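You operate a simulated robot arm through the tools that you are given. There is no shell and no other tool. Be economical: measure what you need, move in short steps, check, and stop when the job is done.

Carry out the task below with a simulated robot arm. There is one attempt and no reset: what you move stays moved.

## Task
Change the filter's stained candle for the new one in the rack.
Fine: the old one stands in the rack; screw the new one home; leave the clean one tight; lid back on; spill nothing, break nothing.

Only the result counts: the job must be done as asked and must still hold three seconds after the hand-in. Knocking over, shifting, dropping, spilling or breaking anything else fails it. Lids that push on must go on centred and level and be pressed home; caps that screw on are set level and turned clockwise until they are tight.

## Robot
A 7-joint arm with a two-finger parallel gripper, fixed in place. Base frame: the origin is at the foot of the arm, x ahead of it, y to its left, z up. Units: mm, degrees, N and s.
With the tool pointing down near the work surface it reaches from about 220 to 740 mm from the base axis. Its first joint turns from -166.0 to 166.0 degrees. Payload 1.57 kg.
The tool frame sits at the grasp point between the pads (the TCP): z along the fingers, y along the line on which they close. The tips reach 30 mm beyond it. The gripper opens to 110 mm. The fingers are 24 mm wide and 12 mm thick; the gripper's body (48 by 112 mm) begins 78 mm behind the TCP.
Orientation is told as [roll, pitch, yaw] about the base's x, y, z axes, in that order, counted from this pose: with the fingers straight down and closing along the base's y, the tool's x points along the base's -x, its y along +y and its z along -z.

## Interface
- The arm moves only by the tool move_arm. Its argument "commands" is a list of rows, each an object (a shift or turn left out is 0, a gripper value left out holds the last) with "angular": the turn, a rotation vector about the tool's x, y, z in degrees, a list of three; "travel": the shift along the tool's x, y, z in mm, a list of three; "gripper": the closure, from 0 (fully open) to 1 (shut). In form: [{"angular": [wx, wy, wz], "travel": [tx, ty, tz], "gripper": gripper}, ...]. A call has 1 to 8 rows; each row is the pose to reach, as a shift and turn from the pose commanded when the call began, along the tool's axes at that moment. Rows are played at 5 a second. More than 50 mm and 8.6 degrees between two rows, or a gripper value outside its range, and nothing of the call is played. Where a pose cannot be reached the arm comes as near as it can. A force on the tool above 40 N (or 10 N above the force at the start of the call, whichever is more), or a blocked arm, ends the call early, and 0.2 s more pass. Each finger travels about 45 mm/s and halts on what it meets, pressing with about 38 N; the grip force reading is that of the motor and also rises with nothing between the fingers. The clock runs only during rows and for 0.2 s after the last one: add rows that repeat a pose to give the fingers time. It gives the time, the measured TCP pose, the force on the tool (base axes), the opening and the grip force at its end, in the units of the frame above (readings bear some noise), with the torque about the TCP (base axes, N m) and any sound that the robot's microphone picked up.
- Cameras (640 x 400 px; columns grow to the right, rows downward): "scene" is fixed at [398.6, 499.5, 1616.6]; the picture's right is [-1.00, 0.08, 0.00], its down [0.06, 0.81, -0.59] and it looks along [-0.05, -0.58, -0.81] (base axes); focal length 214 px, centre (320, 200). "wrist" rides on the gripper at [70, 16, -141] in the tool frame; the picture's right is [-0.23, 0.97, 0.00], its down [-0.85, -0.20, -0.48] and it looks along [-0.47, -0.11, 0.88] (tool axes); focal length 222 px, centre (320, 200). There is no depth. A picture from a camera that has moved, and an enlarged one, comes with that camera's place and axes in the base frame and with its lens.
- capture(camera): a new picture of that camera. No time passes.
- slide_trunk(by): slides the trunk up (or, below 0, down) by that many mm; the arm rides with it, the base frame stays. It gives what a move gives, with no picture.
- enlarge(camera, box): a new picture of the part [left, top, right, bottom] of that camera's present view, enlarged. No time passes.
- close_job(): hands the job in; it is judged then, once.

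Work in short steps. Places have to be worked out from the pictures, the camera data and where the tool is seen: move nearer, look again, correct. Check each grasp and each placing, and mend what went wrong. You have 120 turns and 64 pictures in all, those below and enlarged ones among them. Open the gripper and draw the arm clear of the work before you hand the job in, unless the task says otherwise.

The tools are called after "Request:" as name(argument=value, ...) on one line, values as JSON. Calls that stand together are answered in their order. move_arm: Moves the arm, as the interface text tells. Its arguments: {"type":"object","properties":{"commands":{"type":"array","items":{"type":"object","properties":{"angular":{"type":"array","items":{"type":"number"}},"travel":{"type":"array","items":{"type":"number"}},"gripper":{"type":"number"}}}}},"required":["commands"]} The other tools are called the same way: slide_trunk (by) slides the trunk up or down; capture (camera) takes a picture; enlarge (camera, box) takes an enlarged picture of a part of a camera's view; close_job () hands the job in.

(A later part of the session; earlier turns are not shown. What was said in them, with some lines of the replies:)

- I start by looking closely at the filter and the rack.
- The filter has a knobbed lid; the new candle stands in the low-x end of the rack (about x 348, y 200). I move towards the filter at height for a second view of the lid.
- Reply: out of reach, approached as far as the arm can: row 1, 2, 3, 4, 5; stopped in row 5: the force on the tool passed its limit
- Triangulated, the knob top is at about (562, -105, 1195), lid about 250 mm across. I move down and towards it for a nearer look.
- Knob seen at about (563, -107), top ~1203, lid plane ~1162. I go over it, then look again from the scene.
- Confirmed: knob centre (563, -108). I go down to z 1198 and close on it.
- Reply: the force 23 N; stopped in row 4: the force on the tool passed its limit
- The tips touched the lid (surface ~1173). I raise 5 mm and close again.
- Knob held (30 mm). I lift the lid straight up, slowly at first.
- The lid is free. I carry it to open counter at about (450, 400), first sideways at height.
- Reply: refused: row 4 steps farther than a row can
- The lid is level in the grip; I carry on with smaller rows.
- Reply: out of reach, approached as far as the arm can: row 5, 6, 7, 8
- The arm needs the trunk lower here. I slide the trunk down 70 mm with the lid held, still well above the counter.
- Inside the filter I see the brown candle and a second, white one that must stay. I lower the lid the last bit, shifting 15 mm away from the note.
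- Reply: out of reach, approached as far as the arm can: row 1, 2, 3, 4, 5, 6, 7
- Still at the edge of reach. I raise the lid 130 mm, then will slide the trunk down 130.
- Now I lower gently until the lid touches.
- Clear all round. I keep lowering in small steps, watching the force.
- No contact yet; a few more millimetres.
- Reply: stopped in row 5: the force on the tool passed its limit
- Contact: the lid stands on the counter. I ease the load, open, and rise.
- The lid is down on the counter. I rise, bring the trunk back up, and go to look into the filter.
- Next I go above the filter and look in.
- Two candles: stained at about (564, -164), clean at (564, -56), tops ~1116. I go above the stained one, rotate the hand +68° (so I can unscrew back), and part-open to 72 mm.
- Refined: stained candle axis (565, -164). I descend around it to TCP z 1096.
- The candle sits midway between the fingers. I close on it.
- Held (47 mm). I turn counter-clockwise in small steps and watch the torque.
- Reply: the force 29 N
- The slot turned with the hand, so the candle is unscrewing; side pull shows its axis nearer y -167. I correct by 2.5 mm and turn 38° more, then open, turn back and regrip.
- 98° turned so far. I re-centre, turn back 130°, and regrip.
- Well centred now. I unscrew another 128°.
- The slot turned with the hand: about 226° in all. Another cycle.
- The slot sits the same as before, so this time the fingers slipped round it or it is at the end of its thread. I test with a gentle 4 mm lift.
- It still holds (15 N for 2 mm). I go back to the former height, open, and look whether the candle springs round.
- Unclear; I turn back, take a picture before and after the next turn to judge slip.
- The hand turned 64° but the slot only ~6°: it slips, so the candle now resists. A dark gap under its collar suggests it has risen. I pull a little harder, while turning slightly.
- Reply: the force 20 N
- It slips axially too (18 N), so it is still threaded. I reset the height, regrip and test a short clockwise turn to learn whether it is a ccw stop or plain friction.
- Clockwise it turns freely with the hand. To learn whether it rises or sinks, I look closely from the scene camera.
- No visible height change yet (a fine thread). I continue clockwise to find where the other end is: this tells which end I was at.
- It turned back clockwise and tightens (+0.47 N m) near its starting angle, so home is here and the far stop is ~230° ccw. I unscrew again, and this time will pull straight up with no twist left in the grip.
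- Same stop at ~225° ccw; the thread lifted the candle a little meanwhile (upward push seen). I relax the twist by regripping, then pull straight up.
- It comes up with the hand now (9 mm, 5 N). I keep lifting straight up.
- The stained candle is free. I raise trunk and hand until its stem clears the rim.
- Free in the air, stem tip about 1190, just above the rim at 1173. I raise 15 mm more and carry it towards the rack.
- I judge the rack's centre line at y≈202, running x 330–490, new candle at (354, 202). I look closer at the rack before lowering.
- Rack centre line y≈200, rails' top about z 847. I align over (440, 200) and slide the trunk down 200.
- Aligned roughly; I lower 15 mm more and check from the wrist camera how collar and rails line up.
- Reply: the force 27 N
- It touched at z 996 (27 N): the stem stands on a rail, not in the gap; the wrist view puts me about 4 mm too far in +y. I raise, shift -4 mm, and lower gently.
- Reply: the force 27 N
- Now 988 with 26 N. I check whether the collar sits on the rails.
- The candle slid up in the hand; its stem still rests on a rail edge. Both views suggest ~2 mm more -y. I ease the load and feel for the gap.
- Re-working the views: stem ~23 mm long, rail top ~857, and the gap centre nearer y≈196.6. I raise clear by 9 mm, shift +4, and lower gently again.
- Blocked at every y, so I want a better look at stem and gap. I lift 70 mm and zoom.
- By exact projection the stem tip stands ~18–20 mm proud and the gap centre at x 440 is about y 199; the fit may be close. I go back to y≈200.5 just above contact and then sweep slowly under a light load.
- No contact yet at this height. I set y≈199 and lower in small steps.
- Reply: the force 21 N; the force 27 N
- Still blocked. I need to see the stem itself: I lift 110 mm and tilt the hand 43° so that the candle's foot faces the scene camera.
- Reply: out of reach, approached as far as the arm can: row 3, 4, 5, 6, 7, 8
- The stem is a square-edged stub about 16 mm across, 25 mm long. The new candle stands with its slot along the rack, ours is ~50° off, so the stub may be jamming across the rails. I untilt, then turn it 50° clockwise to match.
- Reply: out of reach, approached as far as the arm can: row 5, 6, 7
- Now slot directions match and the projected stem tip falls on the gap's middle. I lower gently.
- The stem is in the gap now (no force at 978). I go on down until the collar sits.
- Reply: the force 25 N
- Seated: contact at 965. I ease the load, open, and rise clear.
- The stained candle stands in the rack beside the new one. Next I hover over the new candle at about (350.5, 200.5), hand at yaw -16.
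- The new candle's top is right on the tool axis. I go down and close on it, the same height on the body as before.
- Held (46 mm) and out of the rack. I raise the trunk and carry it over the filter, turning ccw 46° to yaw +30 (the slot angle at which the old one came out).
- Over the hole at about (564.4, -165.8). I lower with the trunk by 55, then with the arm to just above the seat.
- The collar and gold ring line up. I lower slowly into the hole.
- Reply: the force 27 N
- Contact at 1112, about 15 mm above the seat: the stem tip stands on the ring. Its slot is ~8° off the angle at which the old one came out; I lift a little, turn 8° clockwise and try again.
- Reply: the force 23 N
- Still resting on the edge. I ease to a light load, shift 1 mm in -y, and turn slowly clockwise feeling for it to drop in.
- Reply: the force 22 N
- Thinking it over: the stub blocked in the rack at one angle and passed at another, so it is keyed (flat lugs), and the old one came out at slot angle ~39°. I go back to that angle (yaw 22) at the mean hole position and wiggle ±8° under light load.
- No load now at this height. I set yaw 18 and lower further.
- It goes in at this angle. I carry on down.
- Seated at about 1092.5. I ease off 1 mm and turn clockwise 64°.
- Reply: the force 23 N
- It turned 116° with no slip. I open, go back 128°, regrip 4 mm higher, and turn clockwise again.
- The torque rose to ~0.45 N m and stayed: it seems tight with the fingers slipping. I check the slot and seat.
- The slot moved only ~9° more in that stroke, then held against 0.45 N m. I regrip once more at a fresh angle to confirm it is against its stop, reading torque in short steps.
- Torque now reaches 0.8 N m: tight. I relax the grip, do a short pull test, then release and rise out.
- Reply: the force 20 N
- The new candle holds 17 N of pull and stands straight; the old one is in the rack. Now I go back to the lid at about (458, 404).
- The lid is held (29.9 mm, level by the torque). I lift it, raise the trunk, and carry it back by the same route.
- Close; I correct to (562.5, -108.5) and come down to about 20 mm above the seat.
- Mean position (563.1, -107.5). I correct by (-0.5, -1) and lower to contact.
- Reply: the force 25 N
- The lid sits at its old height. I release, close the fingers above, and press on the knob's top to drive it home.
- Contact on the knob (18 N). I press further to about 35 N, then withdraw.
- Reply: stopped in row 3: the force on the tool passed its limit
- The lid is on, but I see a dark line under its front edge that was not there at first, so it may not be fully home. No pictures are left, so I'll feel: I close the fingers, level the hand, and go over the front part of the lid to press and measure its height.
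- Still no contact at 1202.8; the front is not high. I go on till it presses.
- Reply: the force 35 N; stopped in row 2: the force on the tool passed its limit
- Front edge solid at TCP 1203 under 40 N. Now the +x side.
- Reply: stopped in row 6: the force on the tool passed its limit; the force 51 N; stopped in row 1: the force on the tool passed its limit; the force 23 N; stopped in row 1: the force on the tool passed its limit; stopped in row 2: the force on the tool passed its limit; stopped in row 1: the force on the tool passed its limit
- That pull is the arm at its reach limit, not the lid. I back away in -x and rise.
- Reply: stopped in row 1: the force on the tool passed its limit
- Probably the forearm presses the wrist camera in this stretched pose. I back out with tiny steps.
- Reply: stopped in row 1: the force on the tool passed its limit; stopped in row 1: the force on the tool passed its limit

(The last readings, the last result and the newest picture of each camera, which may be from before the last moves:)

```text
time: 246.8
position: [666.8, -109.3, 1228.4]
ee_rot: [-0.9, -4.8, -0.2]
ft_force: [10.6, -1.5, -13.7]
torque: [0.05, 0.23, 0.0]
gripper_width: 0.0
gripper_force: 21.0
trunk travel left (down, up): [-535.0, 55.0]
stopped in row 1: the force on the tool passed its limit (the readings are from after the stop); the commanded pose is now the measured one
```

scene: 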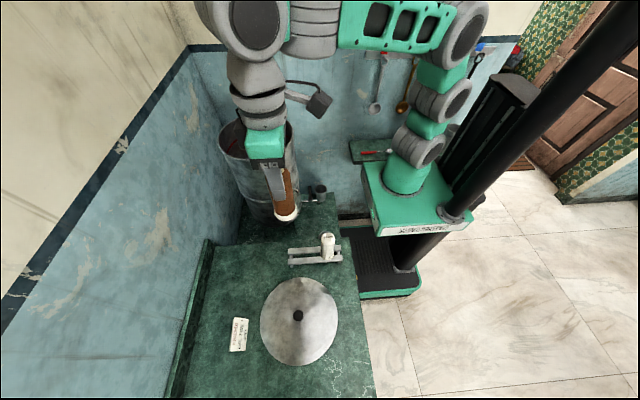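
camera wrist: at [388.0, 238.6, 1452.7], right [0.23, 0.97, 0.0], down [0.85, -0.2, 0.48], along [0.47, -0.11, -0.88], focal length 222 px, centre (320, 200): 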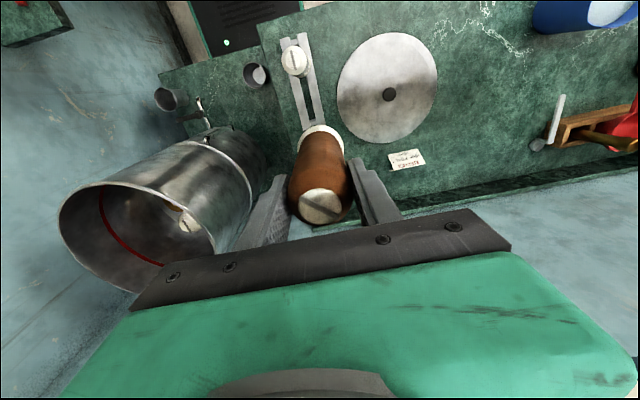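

I let it settle with rows that hold still, to see whether the pull dies away.

Request:
move_arm(commands=[{"travel": [0, 0, 0]}, {"travel": [0, 0, 0]}, {"travel": [0, 0, 0]}, {"travel": [0, 0, 0]}])

Request:
slide_trunk(by=20)

```text
time: 247.8
position: [666.0, -109.1, 1227.7]
ee_rot: [-0.8, -4.7, -0.3]
ft_force: [17.8, -5.2, -24.5]
torque: [0.33, -0.08, 0.23]
gripper_width: 0.1
gripper_force: 21.1
trunk travel left (down, up): [-535.0, 55.0]
```

```text
time: 248.4
position: [667.4, -110.0, 1247.3]
ee_rot: [-0.7, -4.5, -0.4]
ft_force: [18.7, -5.3, -28.6]
torque: [0.22, -0.14, 0.18]
gripper_width: 0.0
gripper_force: 22.0
trunk travel left (down, up): [-555.0, 35.0]
```

The trunk moved 20 mm with the same pull, so it is self-contact, not the lid. I raise the trunk to the top for clearance and creep back towards the base.

Request:
slide_trunk(by=35)

Request:
move_arm(commands=[{"travel": [0.5, 0, 0]}, {"travel": [1, 0, 0]}, {"travel": [1.5, 0, 0]}, {"travel": [2.5, 0, 0]}, {"travel": [3.5, 0, 0]}, {"travel": [5, 0, 0]}, {"travel": [7, 0, 0]}, {"travel": [10, 0, 0]}])

Request:
move_arm(commands=[{"angular": [0, 0, 3]}, {"angular": [0, 0, 6]}, {"angular": [0, 0, 10]}, {"angular": [0, 0, 15]}, {"angular": [0, 0, 20]}])

```text
time: 249.2
position: [666.5, -109.9, 1282.6]
ee_rot: [-0.8, -4.6, -0.2]
ft_force: [21.6, -5.1, -29.4]
torque: [0.22, -0.12, 0.17]
gripper_width: 0.0
gripper_force: 21.1
trunk travel left (down, up): [-590.0, 0.0]
```

```text
time: 249.6
position: [667.5, -110.0, 1283.6]
ee_rot: [-0.9, -4.9, -0.3]
ft_force: [12.4, -2.7, -14.9]
torque: [0.07, 0.21, 0.02]
gripper_width: 0.0
gripper_force: 21.3
trunk travel left (down, up): [-590.0, 0.0]
stopped in row 1: the force on the tool passed its limit (the readings are from after the stop); the commanded pose is now the measured one
```

```text
time: 249.9
position: [667.8, -109.0, 1283.2]
ee_rot: [-0.9, -5.2, -1.3]
ft_force: [5.8, 2.4, -5.9]
torque: [-0.46, 0.2, -0.36]
gripper_width: 0.0
gripper_force: 21.2
trunk travel left (down, up): [-590.0, 0.0]
stopped in row 1: the force on the tool passed its limit (the readings are from after the stop); the commanded pose is now the measured one
```

Turning the hand lessens the pull. I go on turning in small steps.

Request:
move_arm(commands=[{"angular": [0, 0, 3]}, {"angular": [0, 0, 6]}, {"angular": [0, 0, 10]}, {"angular": [0, 0, 15]}, {"angular": [0, 0, 20]}])

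Request:
move_arm(commands=[{"angular": [0, 0, 4]}, {"angular": [0, 0, 8]}, {"angular": [0, 0, 14]}, {"angular": [0, 0, 20]}, {"angular": [0, 0, 26]}])

Request:
move_arm(commands=[{"angular": [0, 0, 4]}, {"angular": [0, 0, 8]}, {"angular": [0, 0, 14]}, {"angular": [0, 0, 20]}, {"angular": [0, 0, 26]}])

```text
time: 251.1
position: [666.2, -110.2, 1282.6]
ee_rot: [0.9, -5.0, -21.4]
ft_force: [0.4, 0.5, -0.2]
torque: [0.0, 0.0, -0.04]
gripper_width: 0.0
gripper_force: 21.8
trunk travel left (down, up): [-590.0, 0.0]
```

```text
time: 252.3
position: [666.8, -109.6, 1283.3]
ee_rot: [3.0, -4.1, -47.4]
ft_force: [0.1, 0.0, 0.0]
torque: [0.01, 0.01, 0.01]
gripper_width: 0.2
gripper_force: 21.2
trunk travel left (down, up): [-590.0, 0.0]
```

```text
time: 253.5
position: [667.1, -110.6, 1284.9]
ee_rot: [4.5, -2.5, -73.5]
ft_force: [0.2, -0.8, 0.0]
torque: [0.0, -0.02, -0.03]
gripper_width: 0.1
gripper_force: 21.6
trunk travel left (down, up): [-590.0, 0.0]
```

Free again: the camera was under the forearm. With the hand turned I can reach the +x side; I lower the trunk and feel the lid there.

Request:
slide_trunk(by=-55)

Request:
move_arm(commands=[{"travel": [0, 0, 8]}, {"travel": [0, 0, 16]}, {"travel": [0, 0, 20]}, {"travel": [0, 0, 20]}])

Request:
move_arm(commands=[{"travel": [0, 0, 1]}, {"travel": [0, 0, 3]}, {"travel": [0, 0, 3]}])

Request:
move_arm(commands=[{"travel": [0, 0, 1]}, {"travel": [0, 0, 3]}, {"travel": [0, 0, 3]}])

Request:
move_arm(commands=[{"travel": [0, 0, 1]}, {"travel": [0, 0, 3]}, {"travel": [0, 0, 3]}])

```text
time: 254.4
position: [667.6, -108.7, 1228.0]
ee_rot: [4.5, -2.4, -73.2]
ft_force: [0.2, 0.2, -0.1]
torque: [0.01, -0.02, 0.02]
gripper_width: 0.2
gripper_force: 21.5
trunk travel left (down, up): [-535.0, 55.0]
```

```text
time: 255.4
position: [669.8, -109.6, 1208.6]
ee_rot: [4.5, -2.4, -73.4]
ft_force: [-0.5, -0.2, 0.0]
torque: [-0.01, 0.0, -0.01]
gripper_width: 0.0
gripper_force: 21.6
trunk travel left (down, up): [-535.0, 55.0]
```

```text
time: 256.2
position: [669.2, -110.9, 1206.0]
ee_rot: [4.5, -2.3, -73.3]
ft_force: [0.4, 0.5, 0.6]
torque: [0.04, 0.01, 0.02]
gripper_width: 0.0
gripper_force: 21.5
trunk travel left (down, up): [-535.0, 55.0]
```

```text
time: 257.1
position: [669.6, -109.9, 1204.6]
ee_rot: [4.7, -2.3, -73.3]
ft_force: [0.7, 0.6, 7.2]
torque: [0.04, 0.03, -0.01]
gripper_width: 0.0
gripper_force: 21.9
trunk travel left (down, up): [-535.0, 55.0]
```

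```text
time: 257.9
position: [669.2, -110.4, 1203.4]
ee_rot: [4.9, -2.6, -73.3]
ft_force: [3.7, 0.3, 28.6]
torque: [0.16, 0.17, -0.03]
gripper_width: 0.1
gripper_force: 21.5
trunk travel left (down, up): [-535.0, 55.0]
```

The +x side meets at the same height (≈1203–1204), firm at 28 N. I check the opposite quarter, levelling the hand on the way.

Request:
move_arm(commands=[{"travel": [0, 0, -20]}, {"travel": [0, 0, -50]}, {"travel": [0, 0, -70], "angular": [2.4, 0.7, 0]}, {"travel": [-3, -40, -72], "angular": [4.8, 1.4, 0]}, {"travel": [-6, -85, -74], "angular": [4.8, 1.4, 0]}, {"travel": [-8, -130, -76], "angular": [4.8, 1.4, 0]}, {"travel": [-10.9, -172, -78], "angular": [4.8, 1.4, 0]}, {"travel": [-10.9, -179.7, -78], "angular": [4.8, 1.4, 0]}])

```text
time: 259.6
position: [494.4, -173.1, 1263.4]
ee_rot: [-0.3, -1.0, -73.2]
ft_force: [-0.5, -0.4, -0.7]
torque: [0.0, 0.02, 0.03]
gripper_width: 0.2
gripper_force: 21.2
out of reach, approached as far as the arm can: row 2, 3, 4
trunk travel left (down, up): [-535.0, 55.0]
```

Request:
move_arm(commands=[{"travel": [0, 0, 20]}, {"travel": [0, 0, 40]}, {"travel": [0, 0, 54]}, {"travel": [0, 0, 54]}])

Request:
move_arm(commands=[{"travel": [0, 0, 1]}, {"travel": [0, 0, 3]}, {"travel": [0, 0, 3]}])

Request:
move_arm(commands=[{"travel": [0, 0, 1]}, {"travel": [0, 0, 3]}, {"travel": [0, 0, 3]}])

Request:
move_arm(commands=[{"travel": [0, 0, 1]}, {"travel": [0, 0, 2.5]}, {"travel": [0, 0, 2.5]}])

Request:
move_arm(commands=[{"travel": [0, 0, 1]}, {"travel": [0, 0, 2]}, {"travel": [0, 0, 2]}])

```text
time: 260.6
position: [496.1, -173.5, 1208.9]
ee_rot: [-0.2, -1.0, -73.2]
ft_force: [-0.4, 0.2, -0.5]
torque: [-0.02, -0.03, -0.01]
gripper_width: 0.1
gripper_force: 21.3
trunk travel left (down, up): [-535.0, 55.0]
```

```text
time: 261.4
position: [495.2, -173.5, 1207.1]
ee_rot: [-0.3, -1.0, -73.3]
ft_force: [0.0, -0.4, 0.0]
torque: [0.02, 0.01, 0.0]
gripper_width: 0.0
gripper_force: 21.2
trunk travel left (down, up): [-535.0, 55.0]
```

```text
time: 262.2
position: [495.1, -172.7, 1204.2]
ee_rot: [-0.1, -0.9, -73.2]
ft_force: [0.6, 1.3, 2.5]
torque: [0.03, 0.04, -0.02]
gripper_width: 0.1
gripper_force: 21.2
trunk travel left (down, up): [-535.0, 55.0]
```

```text
time: 263.1
position: [495.5, -173.1, 1204.9]
ee_rot: [0.1, -1.1, -73.2]
ft_force: [7.7, -2.5, 23.2]
torque: [0.18, -0.14, -0.06]
gripper_width: 0.0
gripper_force: 21.4
trunk travel left (down, up): [-535.0, 55.0]
```

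```text
time: 263.6
position: [495.0, -172.9, 1204.2]
ee_rot: [0.3, -1.4, -73.3]
ft_force: [0.2, 0.6, 8.4]
torque: [0.14, 0.03, 0.0]
gripper_width: 0.1
gripper_force: 20.9
trunk travel left (down, up): [-535.0, 55.0]
stopped in row 2: the force on the tool passed its limit (the readings are from after the stop); the commanded pose is now the measured one
```

All around, the lid meets at 1203–1204 and stands firm at 40 N: level and home. I rise, open the gripper and draw clear.

Request:
move_arm(commands=[{"travel": [0, 0, -20]}, {"travel": [0, 0, -50]}, {"travel": [0, 0, -75], "gripper": 0.5}, {"travel": [35, -20, -75]}, {"travel": [75, -35, -75]}, {"travel": [115, -50, -75]}, {"travel": [155, -60, -75]}, {"travel": [195, -62, -75], "gripper": 0.2}])

Request:
move_arm(commands=[{"travel": [20, -10, 0], "gripper": 0}, {"travel": [50, -20, 0]}, {"travel": [80, -30, 0]}, {"travel": [80, -30, 0]}, {"travel": [80, -30, 0]}])

```text
time: 265.4
position: [379.5, -2.2, 1274.3]
ee_rot: [0.0, -1.3, -73.3]
ft_force: [0.0, 0.2, 1.0]
torque: [-0.01, 0.02, 0.02]
gripper_width: 87.9
gripper_force: 0.2
trunk travel left (down, up): [-535.0, 55.0]
```

```text
time: 266.6
position: [329.1, 65.2, 1271.6]
ee_rot: [0.0, -1.3, -73.3]
ft_force: [-0.3, 0.5, 0.2]
torque: [0.02, 0.01, 0.02]
gripper_width: 110.2
gripper_force: 0.0
trunk travel left (down, up): [-535.0, 55.0]
```

The old candle stands in the rack, the new one is screwed tight, the lid is pressed on level, and the arm is clear with the gripper open. I hand the job in.

Request:
close_job()

```text
The job is handed in.
```

I changed the candle and handed the job in. The stained one stands in the rack, and the new one is screwed in until the fingers slipped at about 0.8 N m. I didn't touch the other candle in the filter, and the lid is back on.

Two points I could not fully confirm:
- **New candle:** it stopped after about 125° of turning, while the old one took about 220° to come out. It held a 17 N upward pull, so I took it as tight.
- **Lid:** my last picture showed a dark line under the front edge that was not there at the start. I had no pictures left. I pressed the lid with 28–40 N at the front, the +x side and the opposite quarter. All three were firm and level, at its original height.
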